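You operate a simulated robot arm through the tools that you are given. There is no shell and no other tool.

Carry out the task below with a simulated robot arm. There is one attempt and no reset: what you move stays moved.

## Task
Put oats to soak in the yellow soup bowl.
Fine: oats to about the 150 ml line, water from the water jug to about 300 ml; close the oat packet; put packet and jug back. Set down upright: oat packet, water jug.

It is judged by the outcome, as a careful person would: the job done as asked, and still so three seconds after it is handed in. It fails if anything else is knocked over, pushed out of place, dropped, spilled or broken.

## Robot
A 6-joint arm with a two-finger parallel gripper, fixed in place. Base frame: the origin is at the foot of the arm, x ahead of it, y to its left, z up; the work surface is at about z = 749. Units: mm, rad, N and s.
With the tool pointing down near the work surface it reaches from about 180 to 760 mm from the base axis. Its first joint turns from -2.897 to 2.897 rad. Payload 3.91 kg.
The tool frame sits at the grasp point between the pads (the TCP): z along the fingers, y along the line on which they close. The tips reach 30 mm beyond it. The gripper opens to 110 mm. The fingers are 20 mm wide and 10 mm thick; the gripper's body (48 by 112 mm) begins 55 mm behind the TCP.
Orientation is told as [roll, pitch, yaw] about the base's x, y, z axes, in that order, counted from this pose: with the fingers straight down and closing along the base's y, the tool's x points along the base's -x, its y along +y and its z along -z.

## Interface
- The arm moves only by the tool move_arm. Its argument "commands" is a list that holds one entry, the list of rows, each a list of 6 numbers: the shift along the tool's x, y, z in mm, then the turn, a rotation vector about the tool's x, y, z in rad. In form: [[[dx, dy, dz, ax, ay, az], ...]]. A call has 1 to 20 rows; each row is the pose to reach, as a shift and turn from the pose commanded when the call began, along the tool's axes at that moment. "fingers" is the gripper command, from -1 (fully open) to 1 (shut), values between in proportion, set as the call begins (left out, the last holds). Each row takes 0.2 s and may step no farther than 50 mm and 0.15 rad from the row before; otherwise, or with a gripper value out of range, the whole call is refused. Where a pose cannot be reached the arm comes as near as it can. A force on the tool above 40 N (or 10 N above the force at the start of the call, whichever is more), or a blocked arm, ends the call early, and 0.2 s more pass. The fingers move at their own pace (about 45 mm/s each) and stop on an object; they squeeze with about 24 N. The grip force told is the motor's: it shows also when the fingers shut on nothing. Time passes only in rows, and 0.2 s behind the last, so rows that repeat a pose let the fingers close. It gives the time, the measured TCP pose, the force on the tool (base axes), the opening and the grip force at its end, in the units of the frame above (readings bear some noise), with the torque about the TCP (base axes, N m) and any sound that the robot's microphone picked up.
- Cameras (640 x 400 px; columns grow to the right, rows downward): "scene" is fixed at [50.9, -500, 1373.8]; the picture's right is [0.82, -0.57, 0.00], its down [-0.17, -0.25, -0.95] and it looks along [0.55, 0.78, -0.30] (base axes); focal length 355 px, centre (320, 200). "wrist" rides on the gripper at [71, 22, -107] in the tool frame; the picture's right is [-0.29, 0.96, 0.00], its down [-0.76, -0.23, -0.61] and it looks along [-0.58, -0.18, 0.79] (tool axes); focal length 243 px, centre (320, 200). There is no depth. A picture from a camera that has moved, and an enlarged one, comes with that camera's place and axes in the base frame and with its lens.
- snapshot(camera): a new picture of that camera. The clock stands still meanwhile.
- slide_trunk(by): slides the trunk up (or, below 0, down) by that many mm; the arm rides with it, the base frame stays. It gives what a move gives, with no picture.
- close_up(camera, box): a new picture of the part [left, top, right, bottom] of that camera's present view, enlarged. The clock stands still meanwhile.
- sign_off(): hands the job in; it is judged then, once.

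Places have to be worked out from the pictures, the camera data and where the tool is seen. Open the gripper and draw the arm clear of the work before you hand the job in, unless the task says otherwise.

The tools are called after ">>>" as a command line: name --argument value ..., lists and objects as JSON in quotes. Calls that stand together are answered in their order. move_arm: Moves the arm, as the interface text tells. Its arguments: {"type":"object","properties":{"commands":{"type":"array","items":{"type":"array","items":{"type":"array","items":{"type":"number"}}}},"fingers":{"type":"number"}},"required":["commands"]} The other tools are called the same way: slide_trunk (by) slides the trunk up or down; snapshot (camera) takes a picture; close_up (camera, box) takes an enlarged picture of a part of a camera's view; sign_off () hands the job in.

At the start:

```text
t: 0.0
tcp_pos: [374.7, 135.9, 1221.3]
orientation: [-0.001, 0.0, 0.002]
ft_force: [-0.2, 0.4, 0.2]
ft_torque: [0.0, 0.01, 0.03]
gripper_width: 109.6
grip_force: 0.1
trunk travel left (down, up): [-475.0, 115.0]
```

scene: 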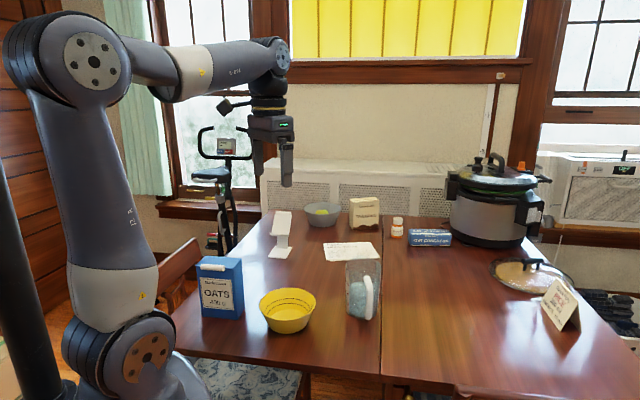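
wrist: 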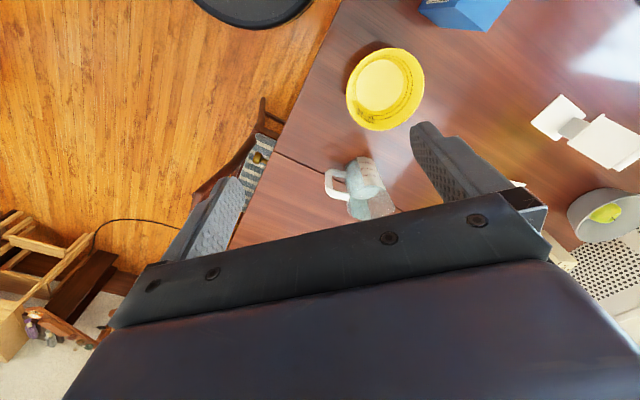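

The first pictures show the oat packet (blue box), yellow bowl and a jug with handle on the near part of the table. I take enlarged views to work out exact places and details.

>>> close_up --camera "scene" --box '[180, 230, 400, 370]'

>>> close_up --camera "scene" --box '[240, 180, 460, 320]'

>>> close_up --camera "wrist" --box '[300, 0, 540, 150]'

```text
2.86 times, centred on (290, 300) of scene
camera zoom: at [50.9, -500.0, 1373.8], right [0.82, -0.57, 0.0], down [-0.17, -0.25, -0.95], along [0.55, 0.78, -0.3], focal length 1015 px, centre (406, -86)
```

zoom: 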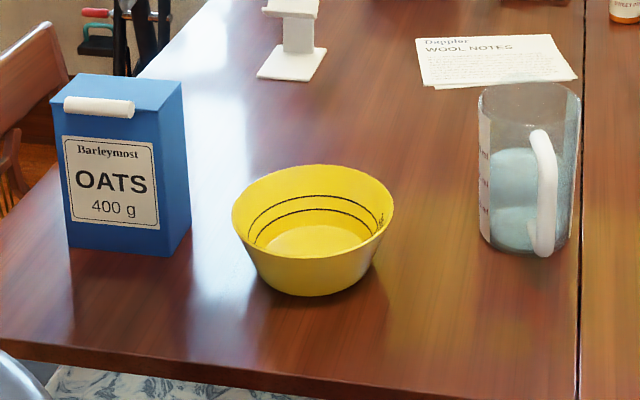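

```text
2.86 times, centred on (350, 250) of scene
camera zoom: at [50.9, -500.0, 1373.8], right [0.82, -0.57, 0.0], down [-0.17, -0.25, -0.95], along [0.55, 0.78, -0.3], focal length 1015 px, centre (234, 57)
```

zoom: 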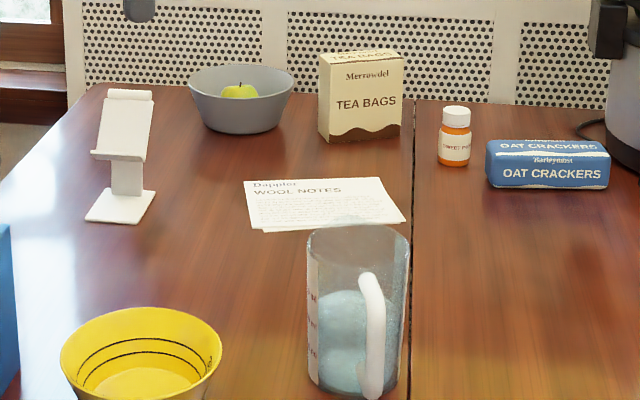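

```text
2.67 times, centred on (420, 75) of wrist
camera zoom: at [301.8, 155.9, 1329.2], right [0.29, 0.96, 0.0], down [0.76, -0.23, 0.61], along [0.58, -0.18, -0.79], focal length 647 px, centre (53, 533)
```

zoom: 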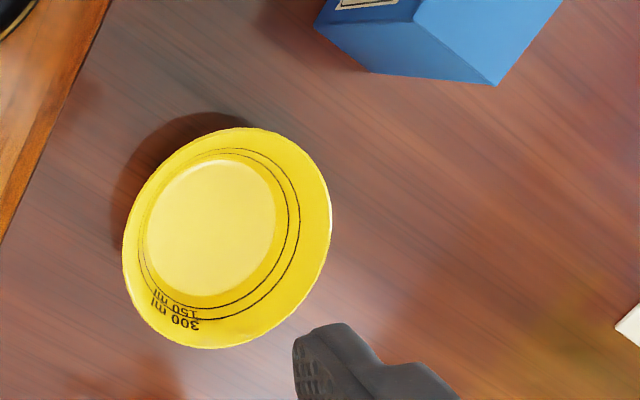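

I enlarge further on the packet's top, the jug and the bowl to understand the closure, handle, spout and scale.

>>> close_up --camera "scene" --box '[190, 250, 254, 290]'

>>> close_up --camera "scene" --box '[330, 250, 402, 325]'

>>> close_up --camera "scene" --box '[250, 280, 325, 340]'

>>> close_up --camera "wrist" --box '[300, 130, 430, 230]'

>>> close_up --camera "scene" --box '[440, 140, 640, 340]'

```text
10.00 times, centred on (222, 270) of scene
camera zoom: at [50.9, -500.0, 1373.8], right [0.82, -0.57, 0.0], down [-0.17, -0.25, -0.95], along [0.55, 0.78, -0.3], focal length 3553 px, centre (1300, -500)
```

zoom: 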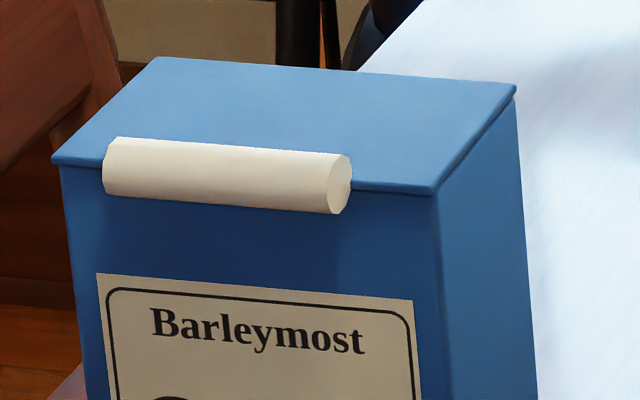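

```text
5.33 times, centred on (366, 288) of scene
camera zoom: at [50.9, -500.0, 1373.8], right [0.82, -0.57, 0.0], down [-0.17, -0.25, -0.95], along [0.55, 0.78, -0.3], focal length 1895 px, centre (75, -267)
```

zoom: 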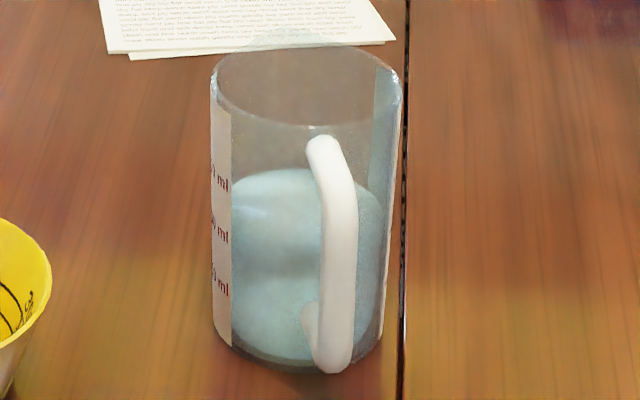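

```text
6.67 times, centred on (288, 310) of scene
camera zoom: at [50.9, -500.0, 1373.8], right [0.82, -0.57, 0.0], down [-0.17, -0.25, -0.95], along [0.55, 0.78, -0.3], focal length 2369 px, centre (537, -533)
```

zoom: 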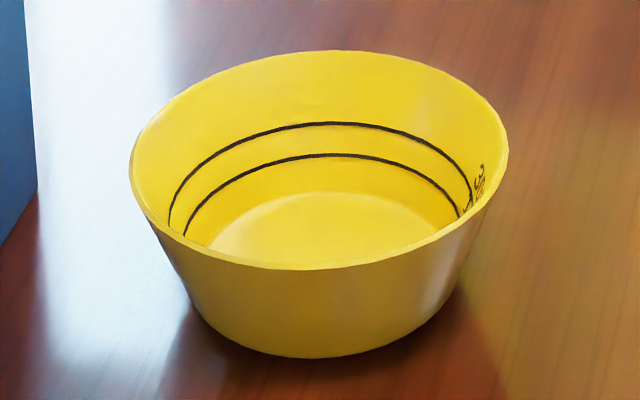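

```text
4.00 times, centred on (365, 180) of wrist
camera zoom: at [301.8, 155.9, 1329.2], right [0.29, 0.96, 0.0], down [0.76, -0.23, 0.61], along [0.58, -0.18, -0.79], focal length 970 px, centre (140, 280)
```

zoom: 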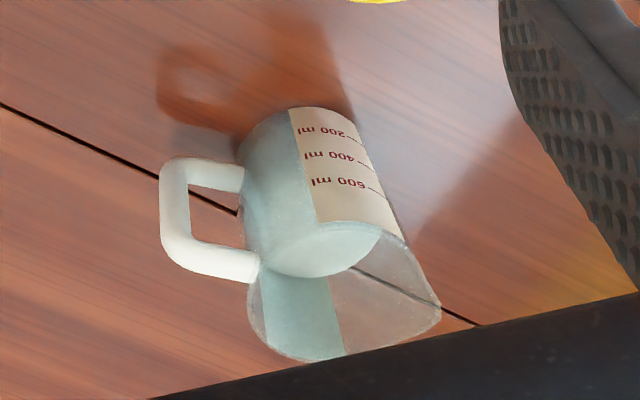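

```text
2.00 times, centred on (540, 240) of scene
camera zoom: at [50.9, -500.0, 1373.8], right [0.82, -0.57, 0.0], down [-0.17, -0.25, -0.95], along [0.55, 0.78, -0.3], focal length 711 px, centre (-120, 120)
```

zoom: 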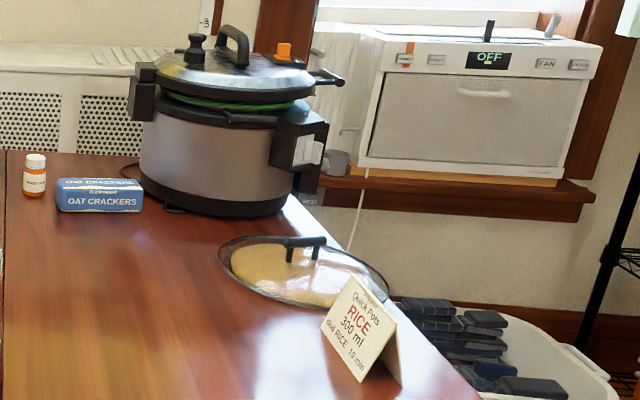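

The packet has a hinged lid with a white pull bar on its front edge; the jug holds about 600 ml, its handle toward the camera side and a spout opposite. I move the arm to a viewing pose over the left part of the table (free air) to see the packet's lid, its surroundings and the chair from another side.

>>> move_arm --commands '[[[21, 14, 22, 0, 0, -0.131], [42, 28, 44, 0, 0, -0.262], [64, 43, 67, 0, 0, -0.393], [85, 57, 89, 0, 0, -0.524], [106, 71, 111, 0, 0, -0.654], [127, 85, 133, 0, 0, -0.785], [149, 100, 156, 0, 0, -0.916], [170, 114, 178, 0, 0, -1.047]]]' --fingers -1

>>> snapshot --camera "wrist"

>>> snapshot --camera "scene"

```text
t: 1.8
tcp_pos: [203.5, 248.6, 1043.0]
orientation: [0.0, 0.0, 1.051]
ft_force: [0.4, 0.0, 0.1]
ft_torque: [0.02, -0.01, 0.01]
gripper_width: 110.0
grip_force: 0.2
trunk travel left (down, up): [-475.0, 115.0]
```

```text
taken
camera wrist: at [147.9, 197.4, 1150.6], right [-0.69, 0.73, 0.0], down [0.58, 0.54, 0.61], along [0.44, 0.42, -0.79], focal length 243 px, centre (320, 200)
```

wrist: 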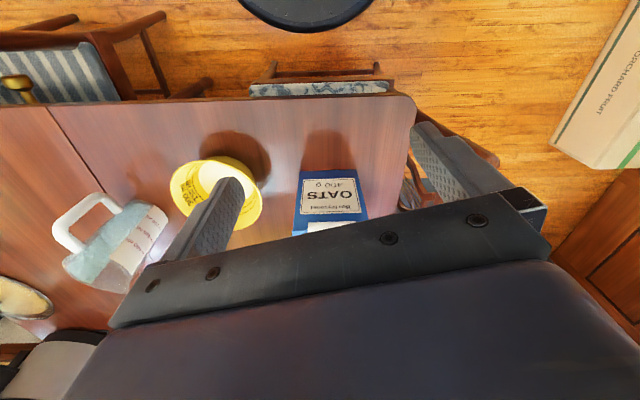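

```text
taken
```

scene: 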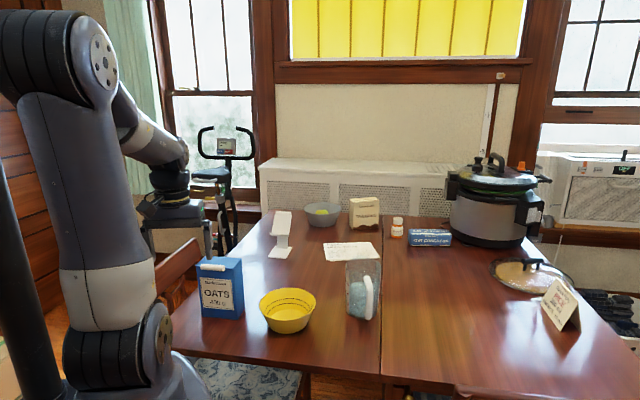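

The left chair sits close beside the table's left edge, so I will avoid approaching from there. I shift the tool outward a bit so the packet's lid comes into the free upper half of the wrist view.

>>> move_arm --commands '[[[-34, -8, -9, 0, 0, 0], [-67, -16, -18, 0, 0, 0], [-100, -24, -28, 0, 0, 0], [-134, -32, -37, 0, 0, 0]]]'

>>> snapshot --camera "wrist"

>>> close_up --camera "wrist" --box '[270, 60, 430, 180]'

```text
t: 2.8
tcp_pos: [297.2, 348.2, 1081.5]
orientation: [-0.001, 0.002, 1.05]
ft_force: [0.5, -0.4, -0.3]
ft_torque: [0.0, 0.01, -0.01]
gripper_width: 110.1
grip_force: 0.0
trunk travel left (down, up): [-475.0, 115.0]
```

```text
taken
camera wrist: at [242.5, 297.1, 1188.5], right [-0.68, 0.73, 0.0], down [0.58, 0.54, 0.61], along [0.44, 0.42, -0.79], focal length 243 px, centre (320, 200)
```

wrist: 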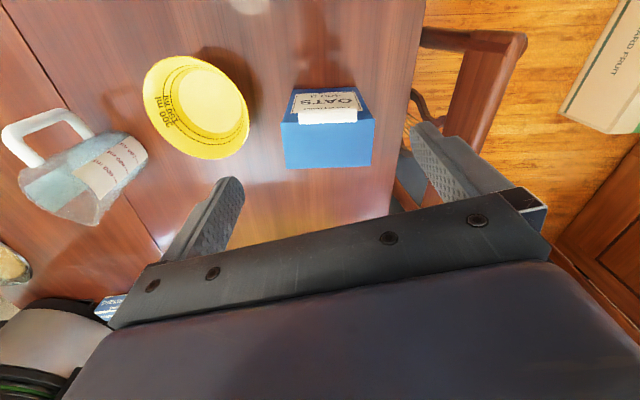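

```text
3.33 times, centred on (350, 120) of wrist
camera zoom: at [242.5, 297.1, 1188.5], right [-0.68, 0.73, 0.0], down [0.58, 0.54, 0.61], along [0.44, 0.42, -0.79], focal length 809 px, centre (220, 467)
```

zoom: 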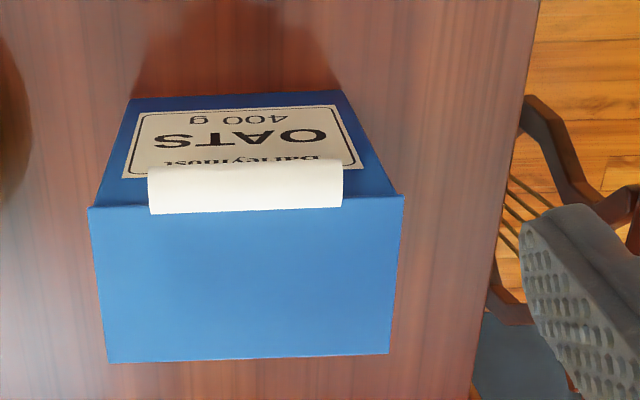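

The lid is about 111 x 63 mm with its centre at about (331, 393), top at z≈906, edges along azimuth 45.3° and -44.7°; the bar centre is near (306, 367, 908). I turn the tool so its closing line lies square to the bar and hover in front of the packet.

>>> move_arm --commands '[[[3, 1, 0, 0, 0, 0.141], [5, 3, 0, 0, 0, 0.281], [8, 4, 0, 0, 0, 0.422], [10, 5, 0, 0, 0, 0.562], [13, 6, 0, 0, 0, 0.703], [16, 8, 0, 0, 0, 0.843], [18, 9, 0, 0, 0, 0.984], [21, 10, 0, 0, 0, 1.124], [24, 12, 0, 0, 0, 1.265], [26, 13, 0, 0, 0, 1.405], [29, 14, 0, 0, 0, 1.546], [31, 15, 0, 0, 0, 1.687], [34, 17, 0, 0, 0, 1.827], [34, 17, 0, 0, 0, 1.827]]]'

>>> snapshot --camera "wrist"

>>> snapshot --camera "scene"

```text
t: 5.8
tcp_pos: [267.2, 328.0, 1080.9]
orientation: [0.0, -0.001, -0.782]
ft_force: [0.4, 0.9, -0.2]
ft_torque: [0.0, 0.03, -0.02]
gripper_width: 110.1
grip_force: 0.1
trunk travel left (down, up): [-475.0, 115.0]
```

```text
taken
camera wrist: at [229.8, 392.8, 1188.0], right [0.88, 0.48, 0.0], down [0.38, -0.7, 0.61], along [0.29, -0.53, -0.79], focal length 243 px, centre (320, 200)
```

wrist: 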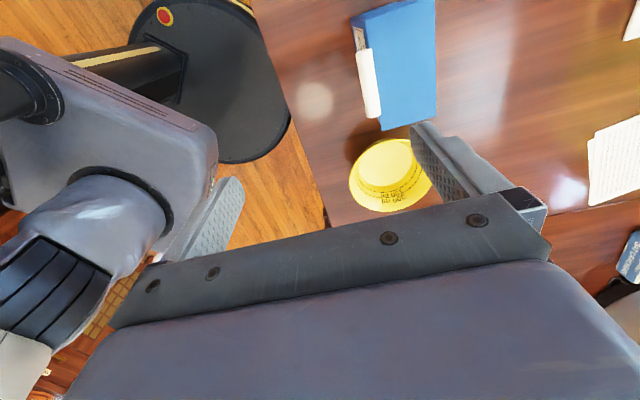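

```text
taken
```

scene: 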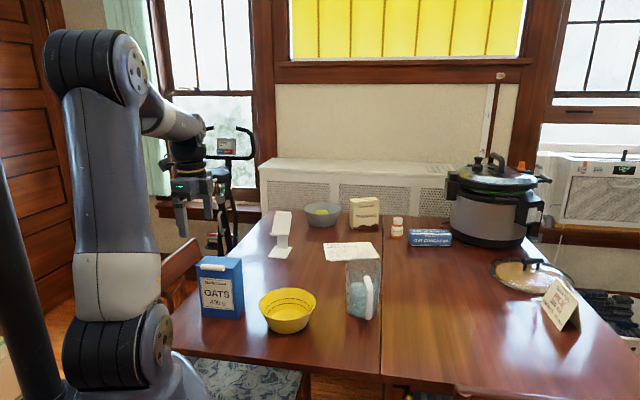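

The tool is now aligned (yaw -44.8°). I enlarge the packet in this view to refine the bar and hinge places.

>>> close_up --camera "wrist" --box '[330, 0, 458, 140]'

>>> close_up --camera "scene" --box '[140, 170, 260, 330]'

```text
2.86 times, centred on (394, 70) of wrist
camera zoom: at [229.8, 392.8, 1188.0], right [0.88, 0.48, 0.0], down [0.38, -0.7, 0.61], along [0.29, -0.53, -0.79], focal length 693 px, centre (109, 571)
```

zoom: 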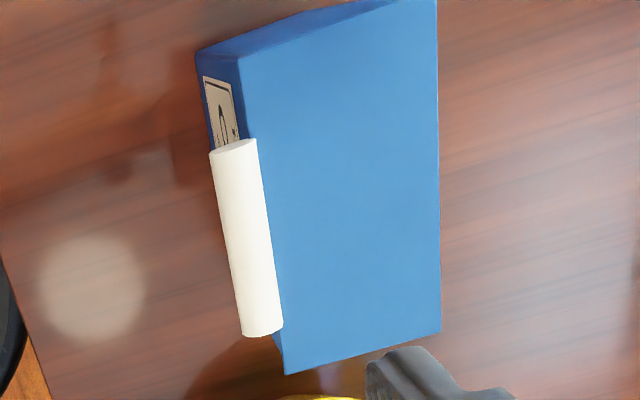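

```text
2.50 times, centred on (200, 250) of scene
camera zoom: at [50.9, -500.0, 1373.8], right [0.82, -0.57, 0.0], down [-0.17, -0.25, -0.95], along [0.55, 0.78, -0.3], focal length 888 px, centre (620, 75)
```

zoom: 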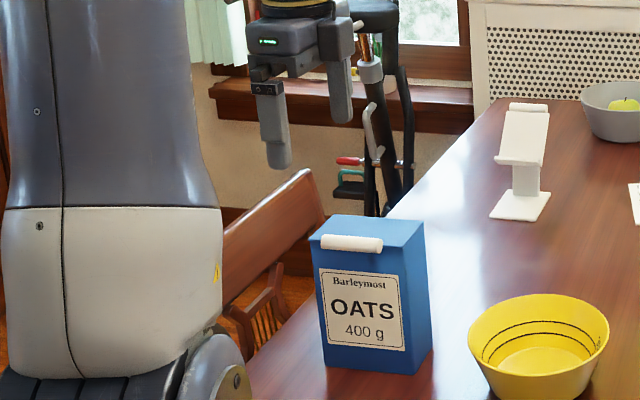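

Both views agree: bar centre about (304, 365, 909), lid hinge line presumably along the back edge near (353, 415). I now descend to a stand-off and tilt the tool 45° outward, with the fingers half open.

>>> move_arm --commands '[[[0, -1, 19, -0.131, 0, 0], [0, -1, 38, -0.262, 0, 0], [0, -2, 58, -0.393, 0, 0], [0, -3, 77, -0.524, 0, 0], [0, -4, 96, -0.654, 0, 0], [0, -4, 115, -0.785, 0, 0], [0, -4, 115, -0.785, 0, 0]]]' --fingers 0.1

>>> snapshot --camera "wrist"

>>> snapshot --camera "scene"

```text
t: 7.4
tcp_pos: [273.0, 323.4, 1001.9]
orientation: [0.773, 0.002, -0.776]
ft_force: [0.2, 0.2, 0.2]
ft_torque: [0.0, 0.0, 0.02]
gripper_width: 49.4
grip_force: 0.0
out of reach, approached as far as the arm can: row 6, 7
trunk travel left (down, up): [-475.0, 115.0]
```

```text
taken
camera wrist: at [180.3, 330.0, 1094.7], right [0.69, 0.29, 0.67], down [0.13, -0.95, 0.27], along [0.71, -0.1, -0.69], focal length 243 px, centre (320, 200)
```

wrist: 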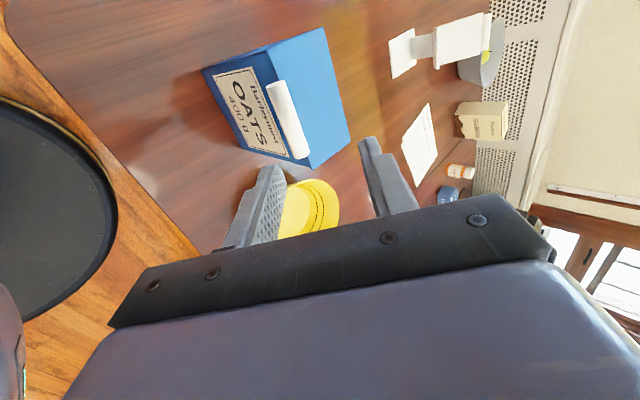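

```text
taken
```

scene: 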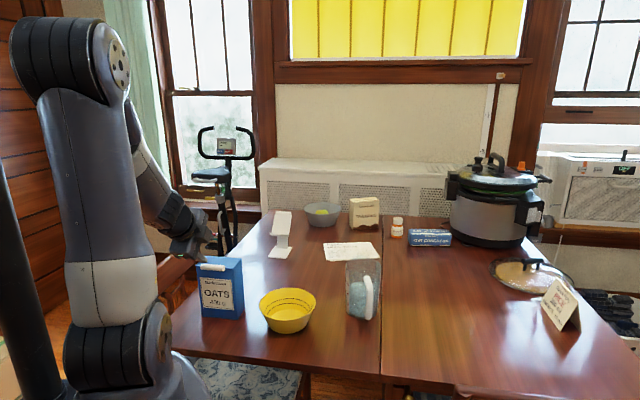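

The pose is just beyond how far the arm can fold at this trunk height, so I'll raise the tool 150 mm and then lower the trunk by the same amount, which makes the low tilted pose reachable.

>>> move_arm --commands '[[[0, 27, -27, 0, 0, 0], [0, 53, -53, 0, 0, 0], [0, 80, -80, 0, 0, 0], [0, 106, -106, 0, 0, 0], [0, 106, -106, 0, 0, 0]]]'

>>> slide_trunk --by -150

```text
t: 8.6
tcp_pos: [263.5, 326.2, 1114.7]
orientation: [0.786, 0.0, -0.778]
ft_force: [-0.1, -0.6, -0.6]
ft_torque: [-0.02, 0.01, 0.0]
gripper_width: 49.4
grip_force: 0.1
trunk travel left (down, up): [-475.0, 115.0]
```

```text
t: 10.3
tcp_pos: [264.4, 326.9, 966.2]
orientation: [0.785, -0.002, -0.779]
ft_force: [0.1, -0.6, -0.4]
ft_torque: [0.0, -0.01, -0.05]
gripper_width: 49.5
grip_force: 0.1
trunk travel left (down, up): [-325.0, 265.0]
```

The tool now is right at the stand-off (264, 327, 966), tilted 45°. I check its view of the bar before advancing.

>>> snapshot --camera "wrist"

>>> close_up --camera "scene" --box '[140, 190, 300, 330]'

```text
taken
camera wrist: at [169.6, 332.1, 1056.5], right [0.68, 0.28, 0.68], down [0.12, -0.96, 0.27], along [0.72, -0.1, -0.69], focal length 243 px, centre (320, 200)
```

wrist: 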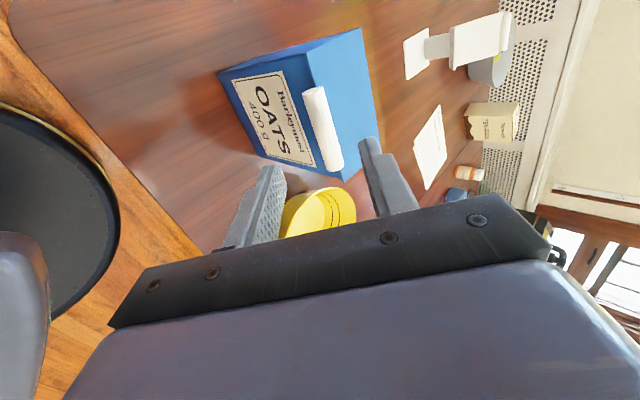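

```text
2.86 times, centred on (220, 260) of scene
camera zoom: at [50.9, -500.0, 1373.8], right [0.82, -0.57, 0.0], down [-0.17, -0.25, -0.95], along [0.55, 0.78, -0.3], focal length 1015 px, centre (606, 29)
```

zoom: 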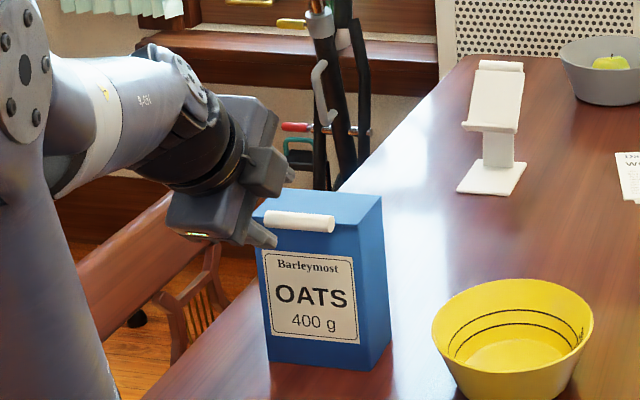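

The bar lies straight ahead along the tool axis (offset under 2 mm). I advance 59 mm along the tool so the fingertips straddle the bar, and check.

>>> move_arm --commands '[[[0, 0, 15, 0, 0, 0], [0, -0.5, 30, 0, 0, 0], [0, -1, 45, 0, 0, 0], [0, -1, 59, 0, 0, 0], [0, -1, 59, 0, 0, 0]]]'

>>> snapshot --camera "wrist"

>>> close_up --camera "scene" --box '[170, 220, 270, 300]'

```text
t: 11.6
tcp_pos: [291.1, 354.0, 922.1]
orientation: [0.785, 0.0, -0.779]
ft_force: [0.7, 0.6, 0.0]
ft_torque: [0.02, 0.02, 0.01]
gripper_width: 49.5
grip_force: 0.0
trunk travel left (down, up): [-325.0, 265.0]
```

```text
taken
camera wrist: at [197.8, 360.7, 1013.3], right [0.68, 0.28, 0.68], down [0.12, -0.96, 0.27], along [0.72, -0.1, -0.69], focal length 243 px, centre (320, 200)
```

wrist: 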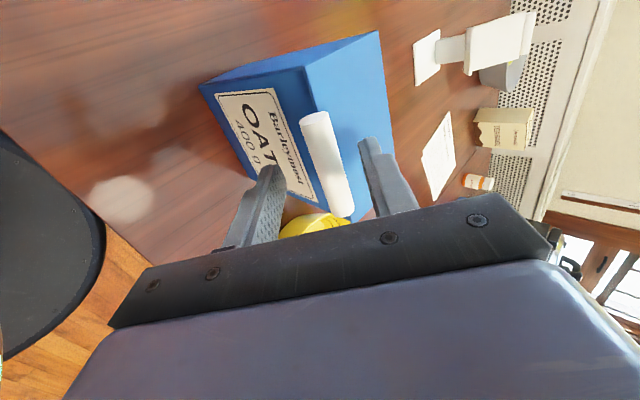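

```text
5.00 times, centred on (220, 260) of scene
camera zoom: at [50.9, -500.0, 1373.8], right [0.82, -0.57, 0.0], down [-0.17, -0.25, -0.95], along [0.55, 0.78, -0.3], focal length 1776 px, centre (820, -100)
```

zoom: 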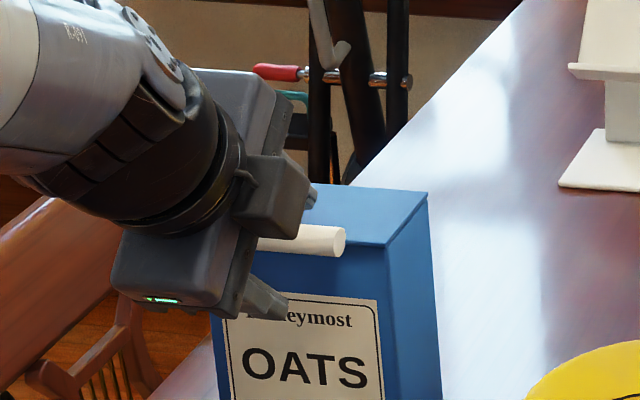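

The fingertips straddle the bar. I close the fingers on it while holding position.

>>> move_arm --commands '[[[0, 0, 0, 0, 0, 0], [0, 0, 0, 0, 0, 0], [0, 0, 0, 0, 0, 0], [0, 0, 0, 0, 0, 0]]]' --fingers 1

>>> snapshot --camera "wrist"

```text
t: 12.6
tcp_pos: [292.2, 353.8, 924.7]
orientation: [0.794, 0.002, -0.776]
ft_force: [4.1, -0.8, 28.8]
ft_torque: [0.67, -0.87, -0.04]
gripper_width: 16.8
grip_force: 23.5
trunk travel left (down, up): [-325.0, 265.0]
```

```text
taken
camera wrist: at [197.4, 360.1, 1016.2], right [0.68, 0.27, 0.68], down [0.13, -0.96, 0.26], along [0.72, -0.09, -0.68], focal length 243 px, centre (320, 200)
```

wrist: 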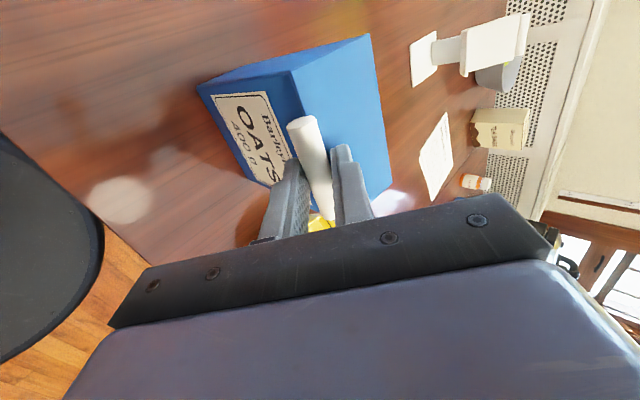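

The bar is held (16.8 mm), but the squeeze shows the tool line sits about 3 mm low; rotating the lid in a tight grip could tip the light packet. I loosen the fingers to about 28 mm so they cage the bar, and lift it along an arc about the back hinge to roughly 30°.

>>> move_arm --commands '[[[0, 0, 0, 0, 0, 0], [0, 3, 0, 0, 0, 0], [0, 8.7, -0.5, 0, 0, 0], [0, 16.5, -5.5, 0, 0, 0], [0, 24.1, -10.4, 0, 0, 0], [0, 33, -13.5, 0, 0, 0], [0, 41.6, -15.9, 0, 0, 0], [0, 41.6, -15.9, 0, 0, 0]]]' --fingers 0.49

>>> snapshot --camera "wrist"

>>> close_up --camera "scene" --box '[170, 210, 290, 330]'

```text
t: 14.3
tcp_pos: [305.8, 368.2, 962.0]
orientation: [0.785, 0.0, -0.778]
ft_force: [0.3, 0.2, -0.2]
ft_torque: [0.02, 0.01, 0.01]
gripper_width: 28.2
grip_force: 0.2
trunk travel left (down, up): [-325.0, 265.0]
```

```text
taken
camera wrist: at [211.3, 374.1, 1054.0], right [0.68, 0.28, 0.68], down [0.12, -0.96, 0.27], along [0.72, -0.1, -0.69], focal length 243 px, centre (320, 200)
```

wrist: 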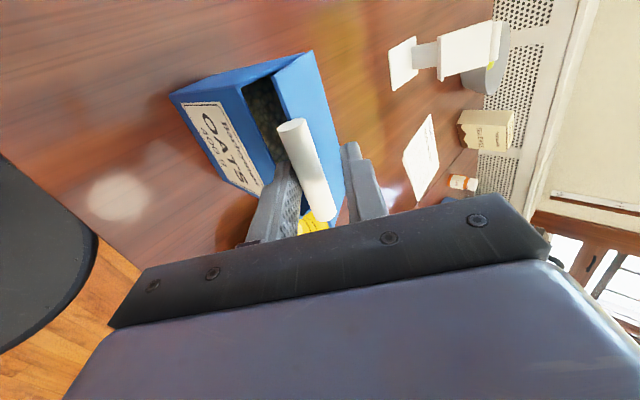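

```text
3.33 times, centred on (230, 270) of scene
camera zoom: at [50.9, -500.0, 1373.8], right [0.82, -0.57, 0.0], down [-0.17, -0.25, -0.95], along [0.55, 0.78, -0.3], focal length 1184 px, centre (620, -33)
```

zoom: 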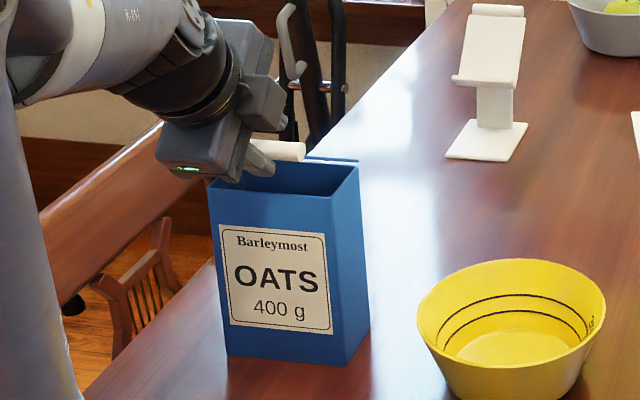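

The lid swings freely on its back hinge and oats are visible inside. I continue the arc, gradually steepening the tool, to about 90°.

>>> move_arm --commands '[[[0, 9, -0.5, 0, 0, 0], [0, 18.3, -0.9, 0, 0, 0], [0, 29, 1, 0.065, 0, 0], [0, 39, 4, 0.131, 0, 0], [0, 49, 8.5, 0.196, 0, 0], [0, 58, 13.7, 0.262, 0, 0], [0, 66, 20.5, 0.327, 0, 0], [0, 74, 27.8, 0.393, 0, 0], [0, 74, 27.8, 0.393, 0, 0]]]'

>>> snapshot --camera "wrist"

>>> close_up --camera "scene" --box '[170, 190, 290, 330]'

```text
t: 16.4
tcp_pos: [356.0, 419.8, 995.8]
orientation: [0.391, -0.001, -0.778]
ft_force: [0.3, 0.5, -0.1]
ft_torque: [-0.02, -0.02, -0.01]
gripper_width: 27.9
grip_force: 0.1
trunk travel left (down, up): [-325.0, 265.0]
```

```text
taken
camera wrist: at [290.0, 454.0, 1103.3], right [0.83, 0.43, 0.36], down [0.23, -0.85, 0.47], along [0.51, -0.31, -0.8], focal length 243 px, centre (320, 200)
```

wrist: 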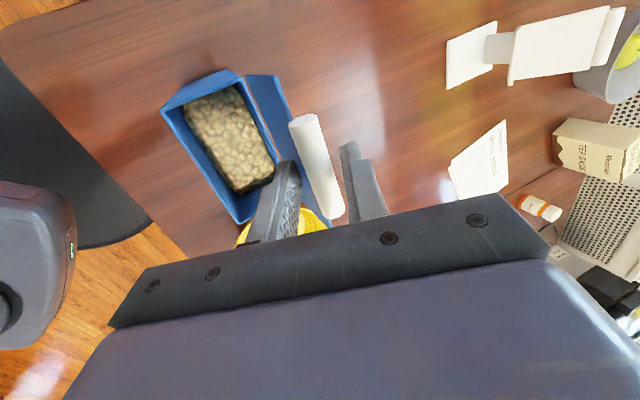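

```text
2.86 times, centred on (230, 260) of scene
camera zoom: at [50.9, -500.0, 1373.8], right [0.82, -0.57, 0.0], down [-0.17, -0.25, -0.95], along [0.55, 0.78, -0.3], focal length 1015 px, centre (577, 29)
```

zoom: 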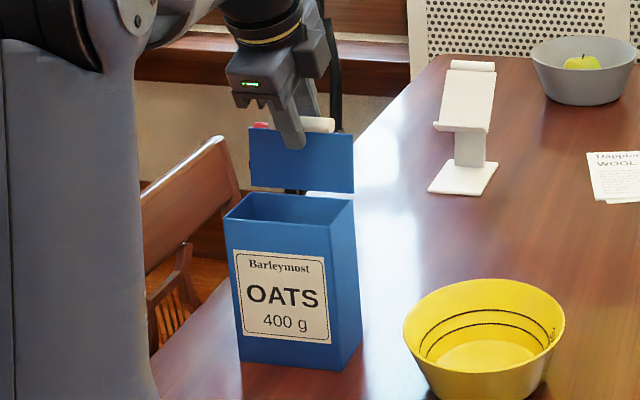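

The lid stands upright at about 90° and the packet hasn't moved. I ease it further back to about 110° so it will stay open.

>>> move_arm --commands '[[[0, 6.6, 3.7, 0.065, 0, 0], [0, 13.2, 7.4, 0.131, 0, 0], [0, 19, 12, 0.175, 0, 0], [0, 24, 16.4, 0.218, 0, 0], [0, 24, 16.4, 0.218, 0, 0]]]'

>>> snapshot --camera "wrist"

>>> close_up --camera "scene" --box '[170, 190, 290, 330]'

```text
t: 17.6
tcp_pos: [375.2, 438.9, 990.3]
orientation: [0.173, -0.002, -0.778]
ft_force: [1.2, 0.1, 1.1]
ft_torque: [0.01, -0.01, 0.0]
gripper_width: 28.1
grip_force: 0.0
trunk travel left (down, up): [-325.0, 265.0]
```

```text
taken
camera wrist: at [325.8, 491.2, 1099.6], right [0.87, 0.47, 0.16], down [0.31, -0.77, 0.56], along [0.39, -0.43, -0.81], focal length 243 px, centre (320, 200)
```

wrist: 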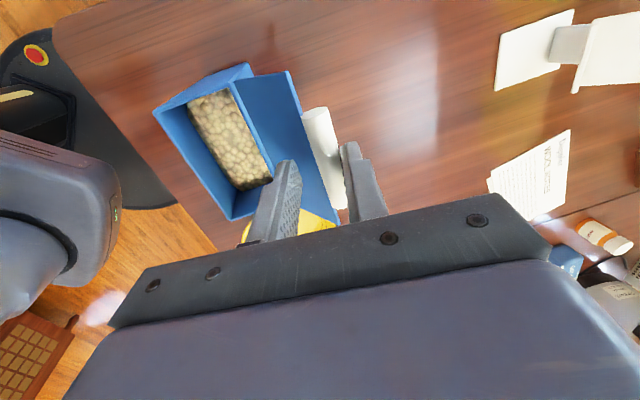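

```text
2.86 times, centred on (230, 260) of scene
camera zoom: at [50.9, -500.0, 1373.8], right [0.82, -0.57, 0.0], down [-0.17, -0.25, -0.95], along [0.55, 0.78, -0.3], focal length 1015 px, centre (577, 29)
```

zoom: 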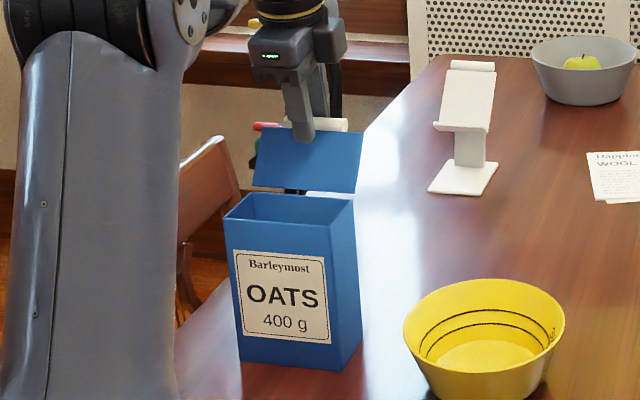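

The lid rests leaning back on the far finger. I ease it further back to find where it comes to rest on its own.

>>> move_arm --commands '[[[0, 6, 4, 0.044, 0, 0], [0, 11.3, 8.5, 0.087, 0, 0], [0, 16, 13.5, 0.131, 0, 0], [0, 21, 18.5, 0.175, 0, 0], [0, 21, 18.5, 0.175, 0, 0]]]'

>>> snapshot --camera "wrist"

>>> close_up --camera "scene" --box '[170, 190, 290, 330]'

```text
t: 18.8
tcp_pos: [392.9, 456.4, 977.2]
orientation: [0.0, 0.001, -0.778]
ft_force: [0.8, -0.7, -1.0]
ft_torque: [0.01, -0.03, 0.03]
gripper_width: 28.6
grip_force: 0.0
trunk travel left (down, up): [-325.0, 265.0]
```

```text
taken
camera wrist: at [356.5, 521.4, 1083.2], right [0.88, 0.48, 0.0], down [0.38, -0.7, 0.61], along [0.29, -0.53, -0.79], focal length 243 px, centre (320, 200)
```

wrist: 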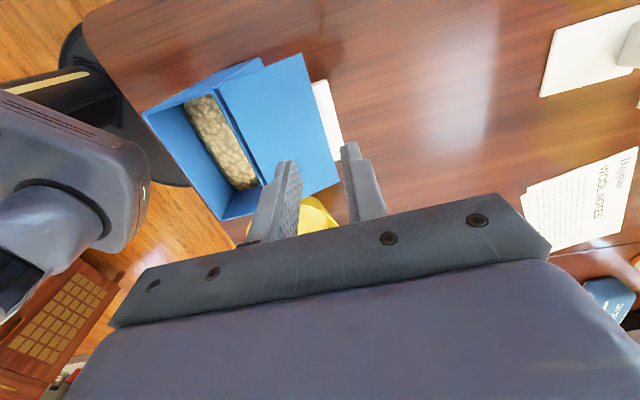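

```text
2.86 times, centred on (230, 260) of scene
camera zoom: at [50.9, -500.0, 1373.8], right [0.82, -0.57, 0.0], down [-0.17, -0.25, -0.95], along [0.55, 0.78, -0.3], focal length 1015 px, centre (577, 29)
```

zoom: 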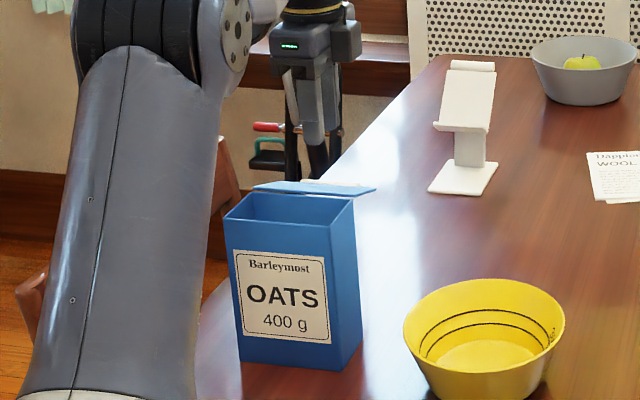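

The lid swung fully back, past horizontal behind the packet. I enlarge to see exactly how it rests.

>>> close_up --camera "scene" --box '[190, 240, 270, 290]'

>>> close_up --camera "wrist" --box '[130, 30, 370, 230]'

```text
8.00 times, centred on (230, 265) of scene
camera zoom: at [50.9, -500.0, 1373.8], right [0.82, -0.57, 0.0], down [-0.17, -0.25, -0.95], along [0.55, 0.78, -0.3], focal length 2842 px, centre (1040, -320)
```

zoom: 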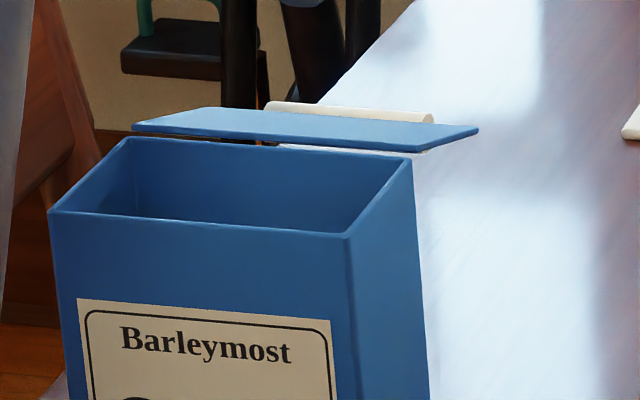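

```text
2.00 times, centred on (250, 130) of wrist
camera zoom: at [356.5, 521.4, 1083.2], right [0.88, 0.48, 0.0], down [0.38, -0.7, 0.61], along [0.29, -0.53, -0.79], focal length 485 px, centre (460, 340)
```

zoom: 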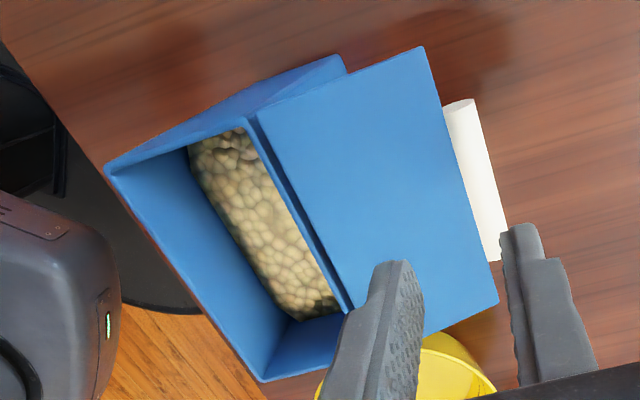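

The oats are visible and the lid hangs about 20° below horizontal behind the packet. I withdraw the tool straight up and re-check where the lid settles.

>>> move_arm --commands '[[[0, 0, -40, 0, 0, 0], [0, 0, -80, 0, 0, 0], [0, 0, -120, 0, 0, 0], [0, 0, -120, 0, 0, 0]]]'

>>> close_up --camera "scene" --box '[190, 240, 270, 290]'

>>> snapshot --camera "wrist"

>>> snapshot --camera "scene"

```text
t: 19.8
tcp_pos: [384.3, 442.3, 1078.6]
orientation: [0.0, 0.001, -0.778]
ft_force: [-0.1, -0.2, -0.2]
ft_torque: [0.0, 0.0, 0.02]
gripper_width: 28.0
grip_force: 0.0
out of reach, approached as far as the arm can: row 3, 4
trunk travel left (down, up): [-325.0, 265.0]
```

```text
8.00 times, centred on (230, 265) of scene
camera zoom: at [50.9, -500.0, 1373.8], right [0.82, -0.57, 0.0], down [-0.17, -0.25, -0.95], along [0.55, 0.78, -0.3], focal length 2842 px, centre (1040, -320)
```

zoom: 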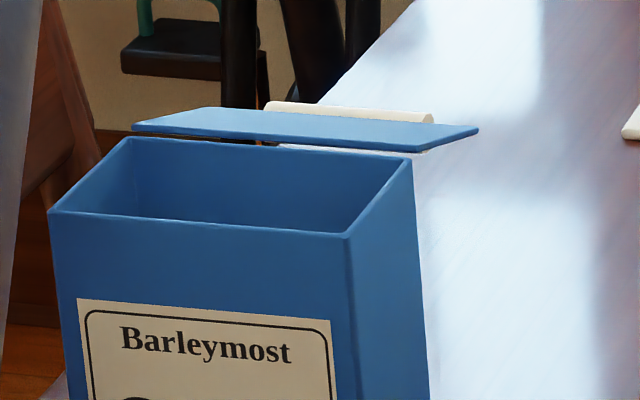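

```text
taken
camera wrist: at [348.0, 507.1, 1186.0], right [0.88, 0.48, 0.0], down [0.38, -0.7, 0.61], along [0.29, -0.53, -0.79], focal length 243 px, centre (320, 200)
```

wrist: 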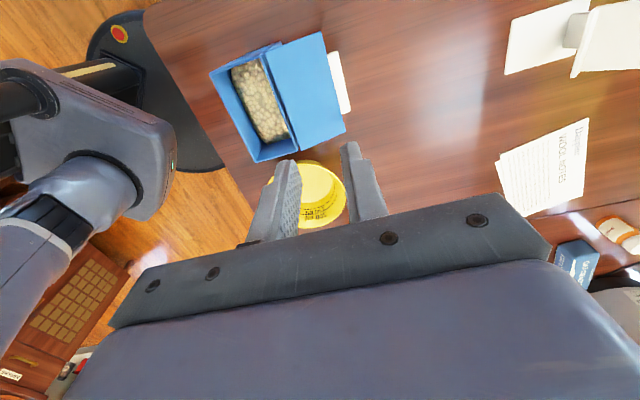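

```text
taken
```

scene: 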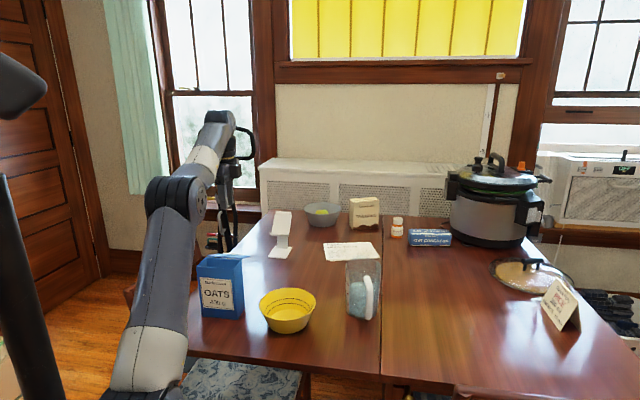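

The lid has settled against its stop, hanging behind the packet, and everything else is in place. I now reorient in free air, higher up: tool pointing at the packet's right side (azimuth 135°), pitched 25° below level with camera on top, to grip the packet front-to-back under the open lid.

>>> move_arm --commands '[[[-13, -11, 12, 0, 0.142, 0], [-27, -22, 24, 0, 0.284, 0], [-40, -33, 36, 0, 0.425, 0], [-54, -44, 48, 0, 0.567, 0], [-67, -55, 61, 0, 0.709, 0], [-80, -67, 73, 0, 0.851, 0], [-94, -78, 85, 0, 0.992, 0], [-107, -89, 97, 0, 1.134, 0], [-107, -89, 97, 0, 1.134, 0]]]' --fingers -0.56

>>> snapshot --camera "scene"

>>> snapshot --camera "wrist"

```text
t: 21.8
tcp_pos: [398.8, 305.6, 980.8]
orientation: [-0.003, 1.135, -0.78]
ft_force: [0.0, 0.9, -0.4]
ft_torque: [0.01, 0.0, -0.02]
gripper_width: 85.8
grip_force: 0.0
trunk travel left (down, up): [-325.0, 265.0]
```

```text
taken
```

scene: 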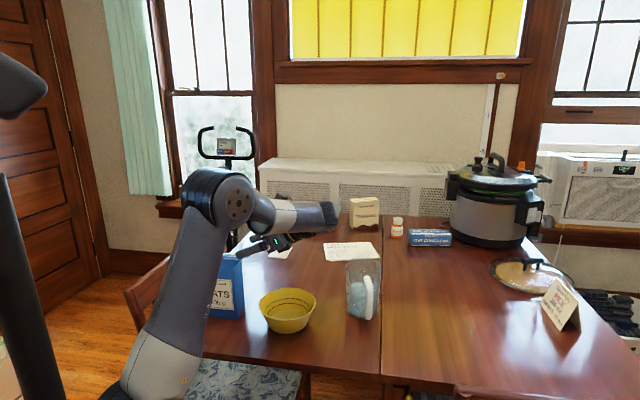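

```text
taken
camera wrist: at [459.9, 273.5, 1091.4], right [0.76, 0.6, -0.26], down [0.46, -0.78, -0.43], along [-0.46, 0.21, -0.86], focal length 243 px, centre (320, 200)
```

wrist: 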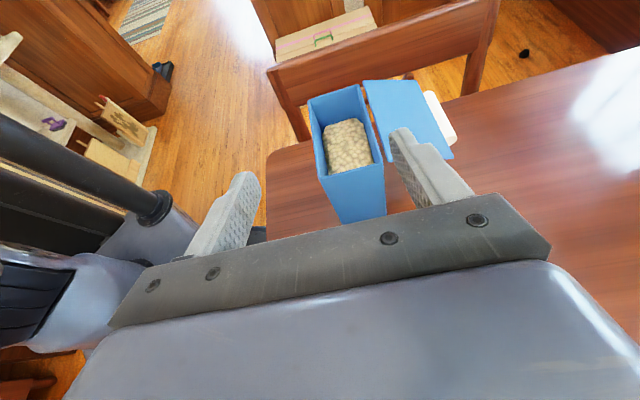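

The pose came out at (399, 306, 981) with the right orientation. I enlarge the wrist view to measure the packet body (without the lid) before descending.

>>> close_up --camera "wrist" --box '[290, 60, 470, 240]'

>>> close_up --camera "scene" --box '[190, 160, 350, 340]'

```text
2.22 times, centred on (380, 150) of wrist
camera zoom: at [459.9, 273.5, 1091.4], right [0.76, 0.6, -0.26], down [0.46, -0.78, -0.43], along [-0.46, 0.21, -0.86], focal length 539 px, centre (187, 311)
```

zoom: 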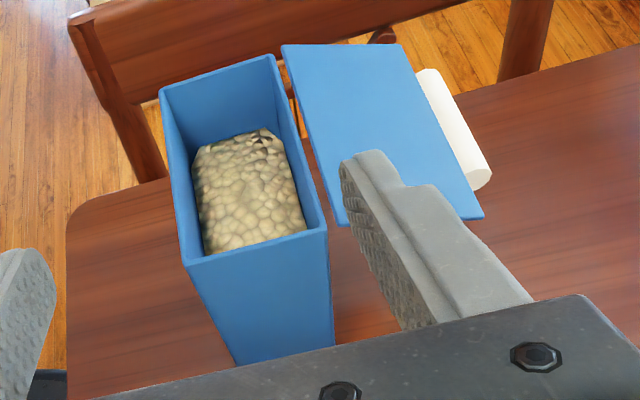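

```text
2.22 times, centred on (270, 250) of scene
camera zoom: at [50.9, -500.0, 1373.8], right [0.82, -0.57, 0.0], down [-0.17, -0.25, -0.95], along [0.55, 0.78, -0.3], focal length 790 px, centre (431, 89)
```

zoom: 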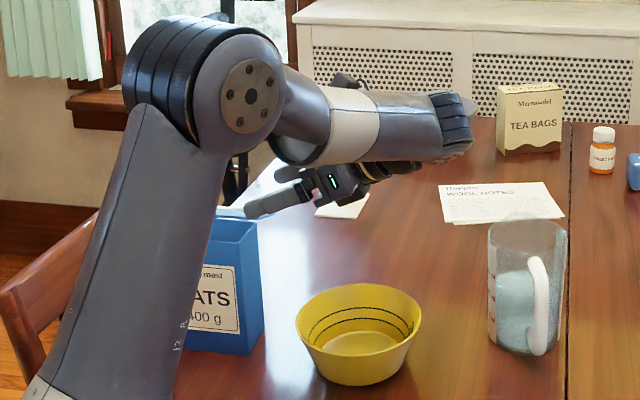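

Measured body: right face about (365, 356), centre (329, 393.5), 108 x 61 mm. I lower to the stand-off beside its right face, over but clear of the bowl.

>>> move_arm --commands '[[[-25, 3.5, 13, 0, 0, 0], [-51, 7, 27, 0, 0, 0], [-76, 10, 40, 0, 0, 0], [-101.7, 13.4, 53.5, 0, 0, 0], [-101.7, 13.4, 53.5, 0, 0, 0]]]'

>>> snapshot --camera "scene"

>>> close_up --camera "wrist" --box '[200, 40, 480, 240]'

```text
t: 22.9
tcp_pos: [401.6, 320.0, 864.7]
orientation: [-0.001, 1.134, -0.779]
ft_force: [-0.7, 0.2, 0.1]
ft_torque: [0.01, -0.02, 0.03]
gripper_width: 85.7
grip_force: 0.0
trunk travel left (down, up): [-325.0, 265.0]
```

```text
taken
```

scene: 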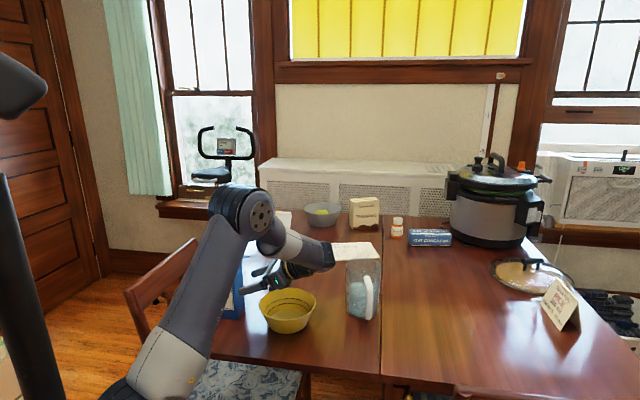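

```text
2.00 times, centred on (340, 140) of wrist
camera zoom: at [464.3, 287.7, 974.6], right [0.76, 0.6, -0.26], down [0.46, -0.78, -0.43], along [-0.46, 0.21, -0.86], focal length 485 px, centre (280, 320)
```

zoom: 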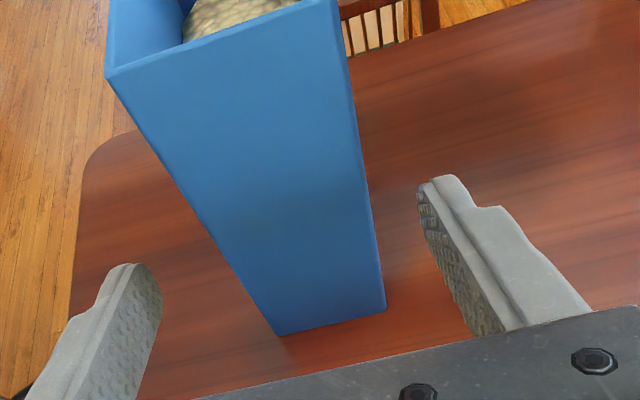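

The fingers flank the packet's right face well (tool line f-offset ≈1 mm). I advance 86 mm along the tool so the pads straddle the front and back faces, below the lid.

>>> move_arm --commands '[[[0, 0.5, 18, 0, 0, 0], [0, 1, 36, 0, 0, 0], [0, 1.2, 54, 0, 0, 0], [-0.5, 1.2, 70, 0, 0, 0], [-0.5, 1.2, 85.8, 0, 0, 0], [-0.5, 1.2, 85.8, 0, 0, 0]]]'

>>> close_up --camera "scene" --box '[180, 190, 380, 340]'

>>> snapshot --camera "wrist"

```text
t: 24.4
tcp_pos: [348.7, 375.1, 828.6]
orientation: [-0.001, 1.134, -0.781]
ft_force: [-0.2, 0.4, 0.1]
ft_torque: [0.04, 0.0, 0.01]
gripper_width: 86.0
grip_force: 0.1
trunk travel left (down, up): [-325.0, 265.0]
```

```text
2.67 times, centred on (280, 265) of scene
camera zoom: at [50.9, -500.0, 1373.8], right [0.82, -0.57, 0.0], down [-0.17, -0.25, -0.95], along [0.55, 0.78, -0.3], focal length 948 px, centre (427, 27)
```

zoom: 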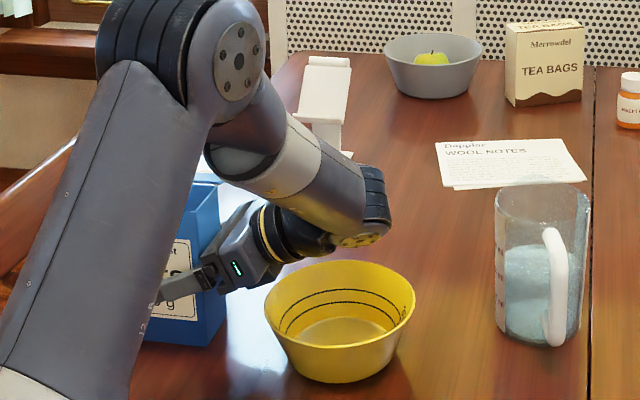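

```text
taken
camera wrist: at [410.2, 342.5, 938.2], right [0.76, 0.6, -0.26], down [0.46, -0.78, -0.43], along [-0.46, 0.21, -0.86], focal length 243 px, centre (320, 200)
```

wrist: 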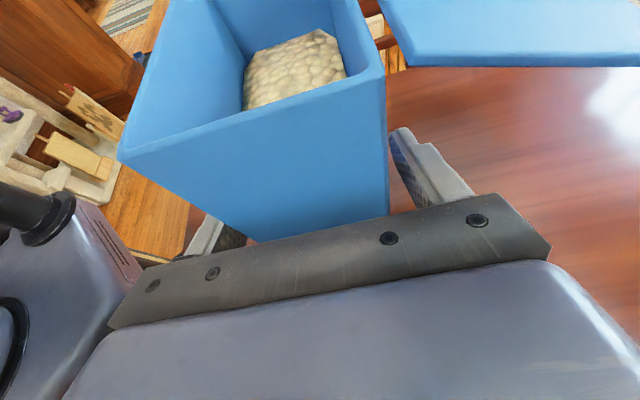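

Both pads flank the packet and no contact is felt. I close the fingers on it.

>>> move_arm --commands '[[[0, 0, 0, 0, 0, 0], [0, 0, 0, 0, 0, 0], [0, 0, 0, 0, 0, 0], [0, 0, 0, 0, 0, 0], [0, 0, 0, 0, 0, 0]]]' --fingers 1

>>> snapshot --camera "wrist"

```text
t: 25.6
tcp_pos: [346.8, 374.2, 828.7]
orientation: [-0.001, 1.134, -0.78]
ft_force: [-0.1, 1.5, 0.1]
ft_torque: [0.14, 0.0, -0.09]
gripper_width: 59.9
grip_force: 24.4
trunk travel left (down, up): [-325.0, 265.0]
```

```text
taken
camera wrist: at [410.4, 342.5, 938.2], right [0.76, 0.59, -0.26], down [0.46, -0.78, -0.43], along [-0.46, 0.21, -0.86], focal length 243 px, centre (320, 200)
```

wrist: 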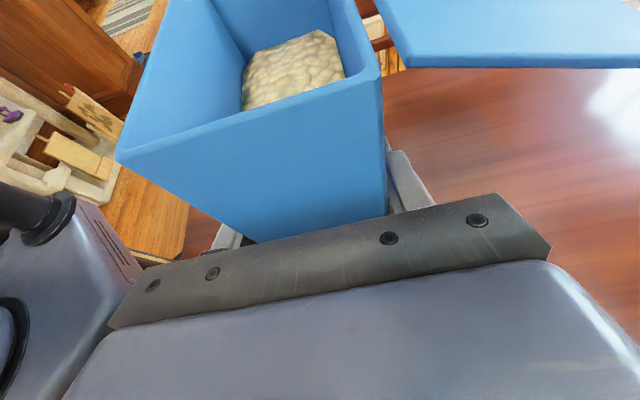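

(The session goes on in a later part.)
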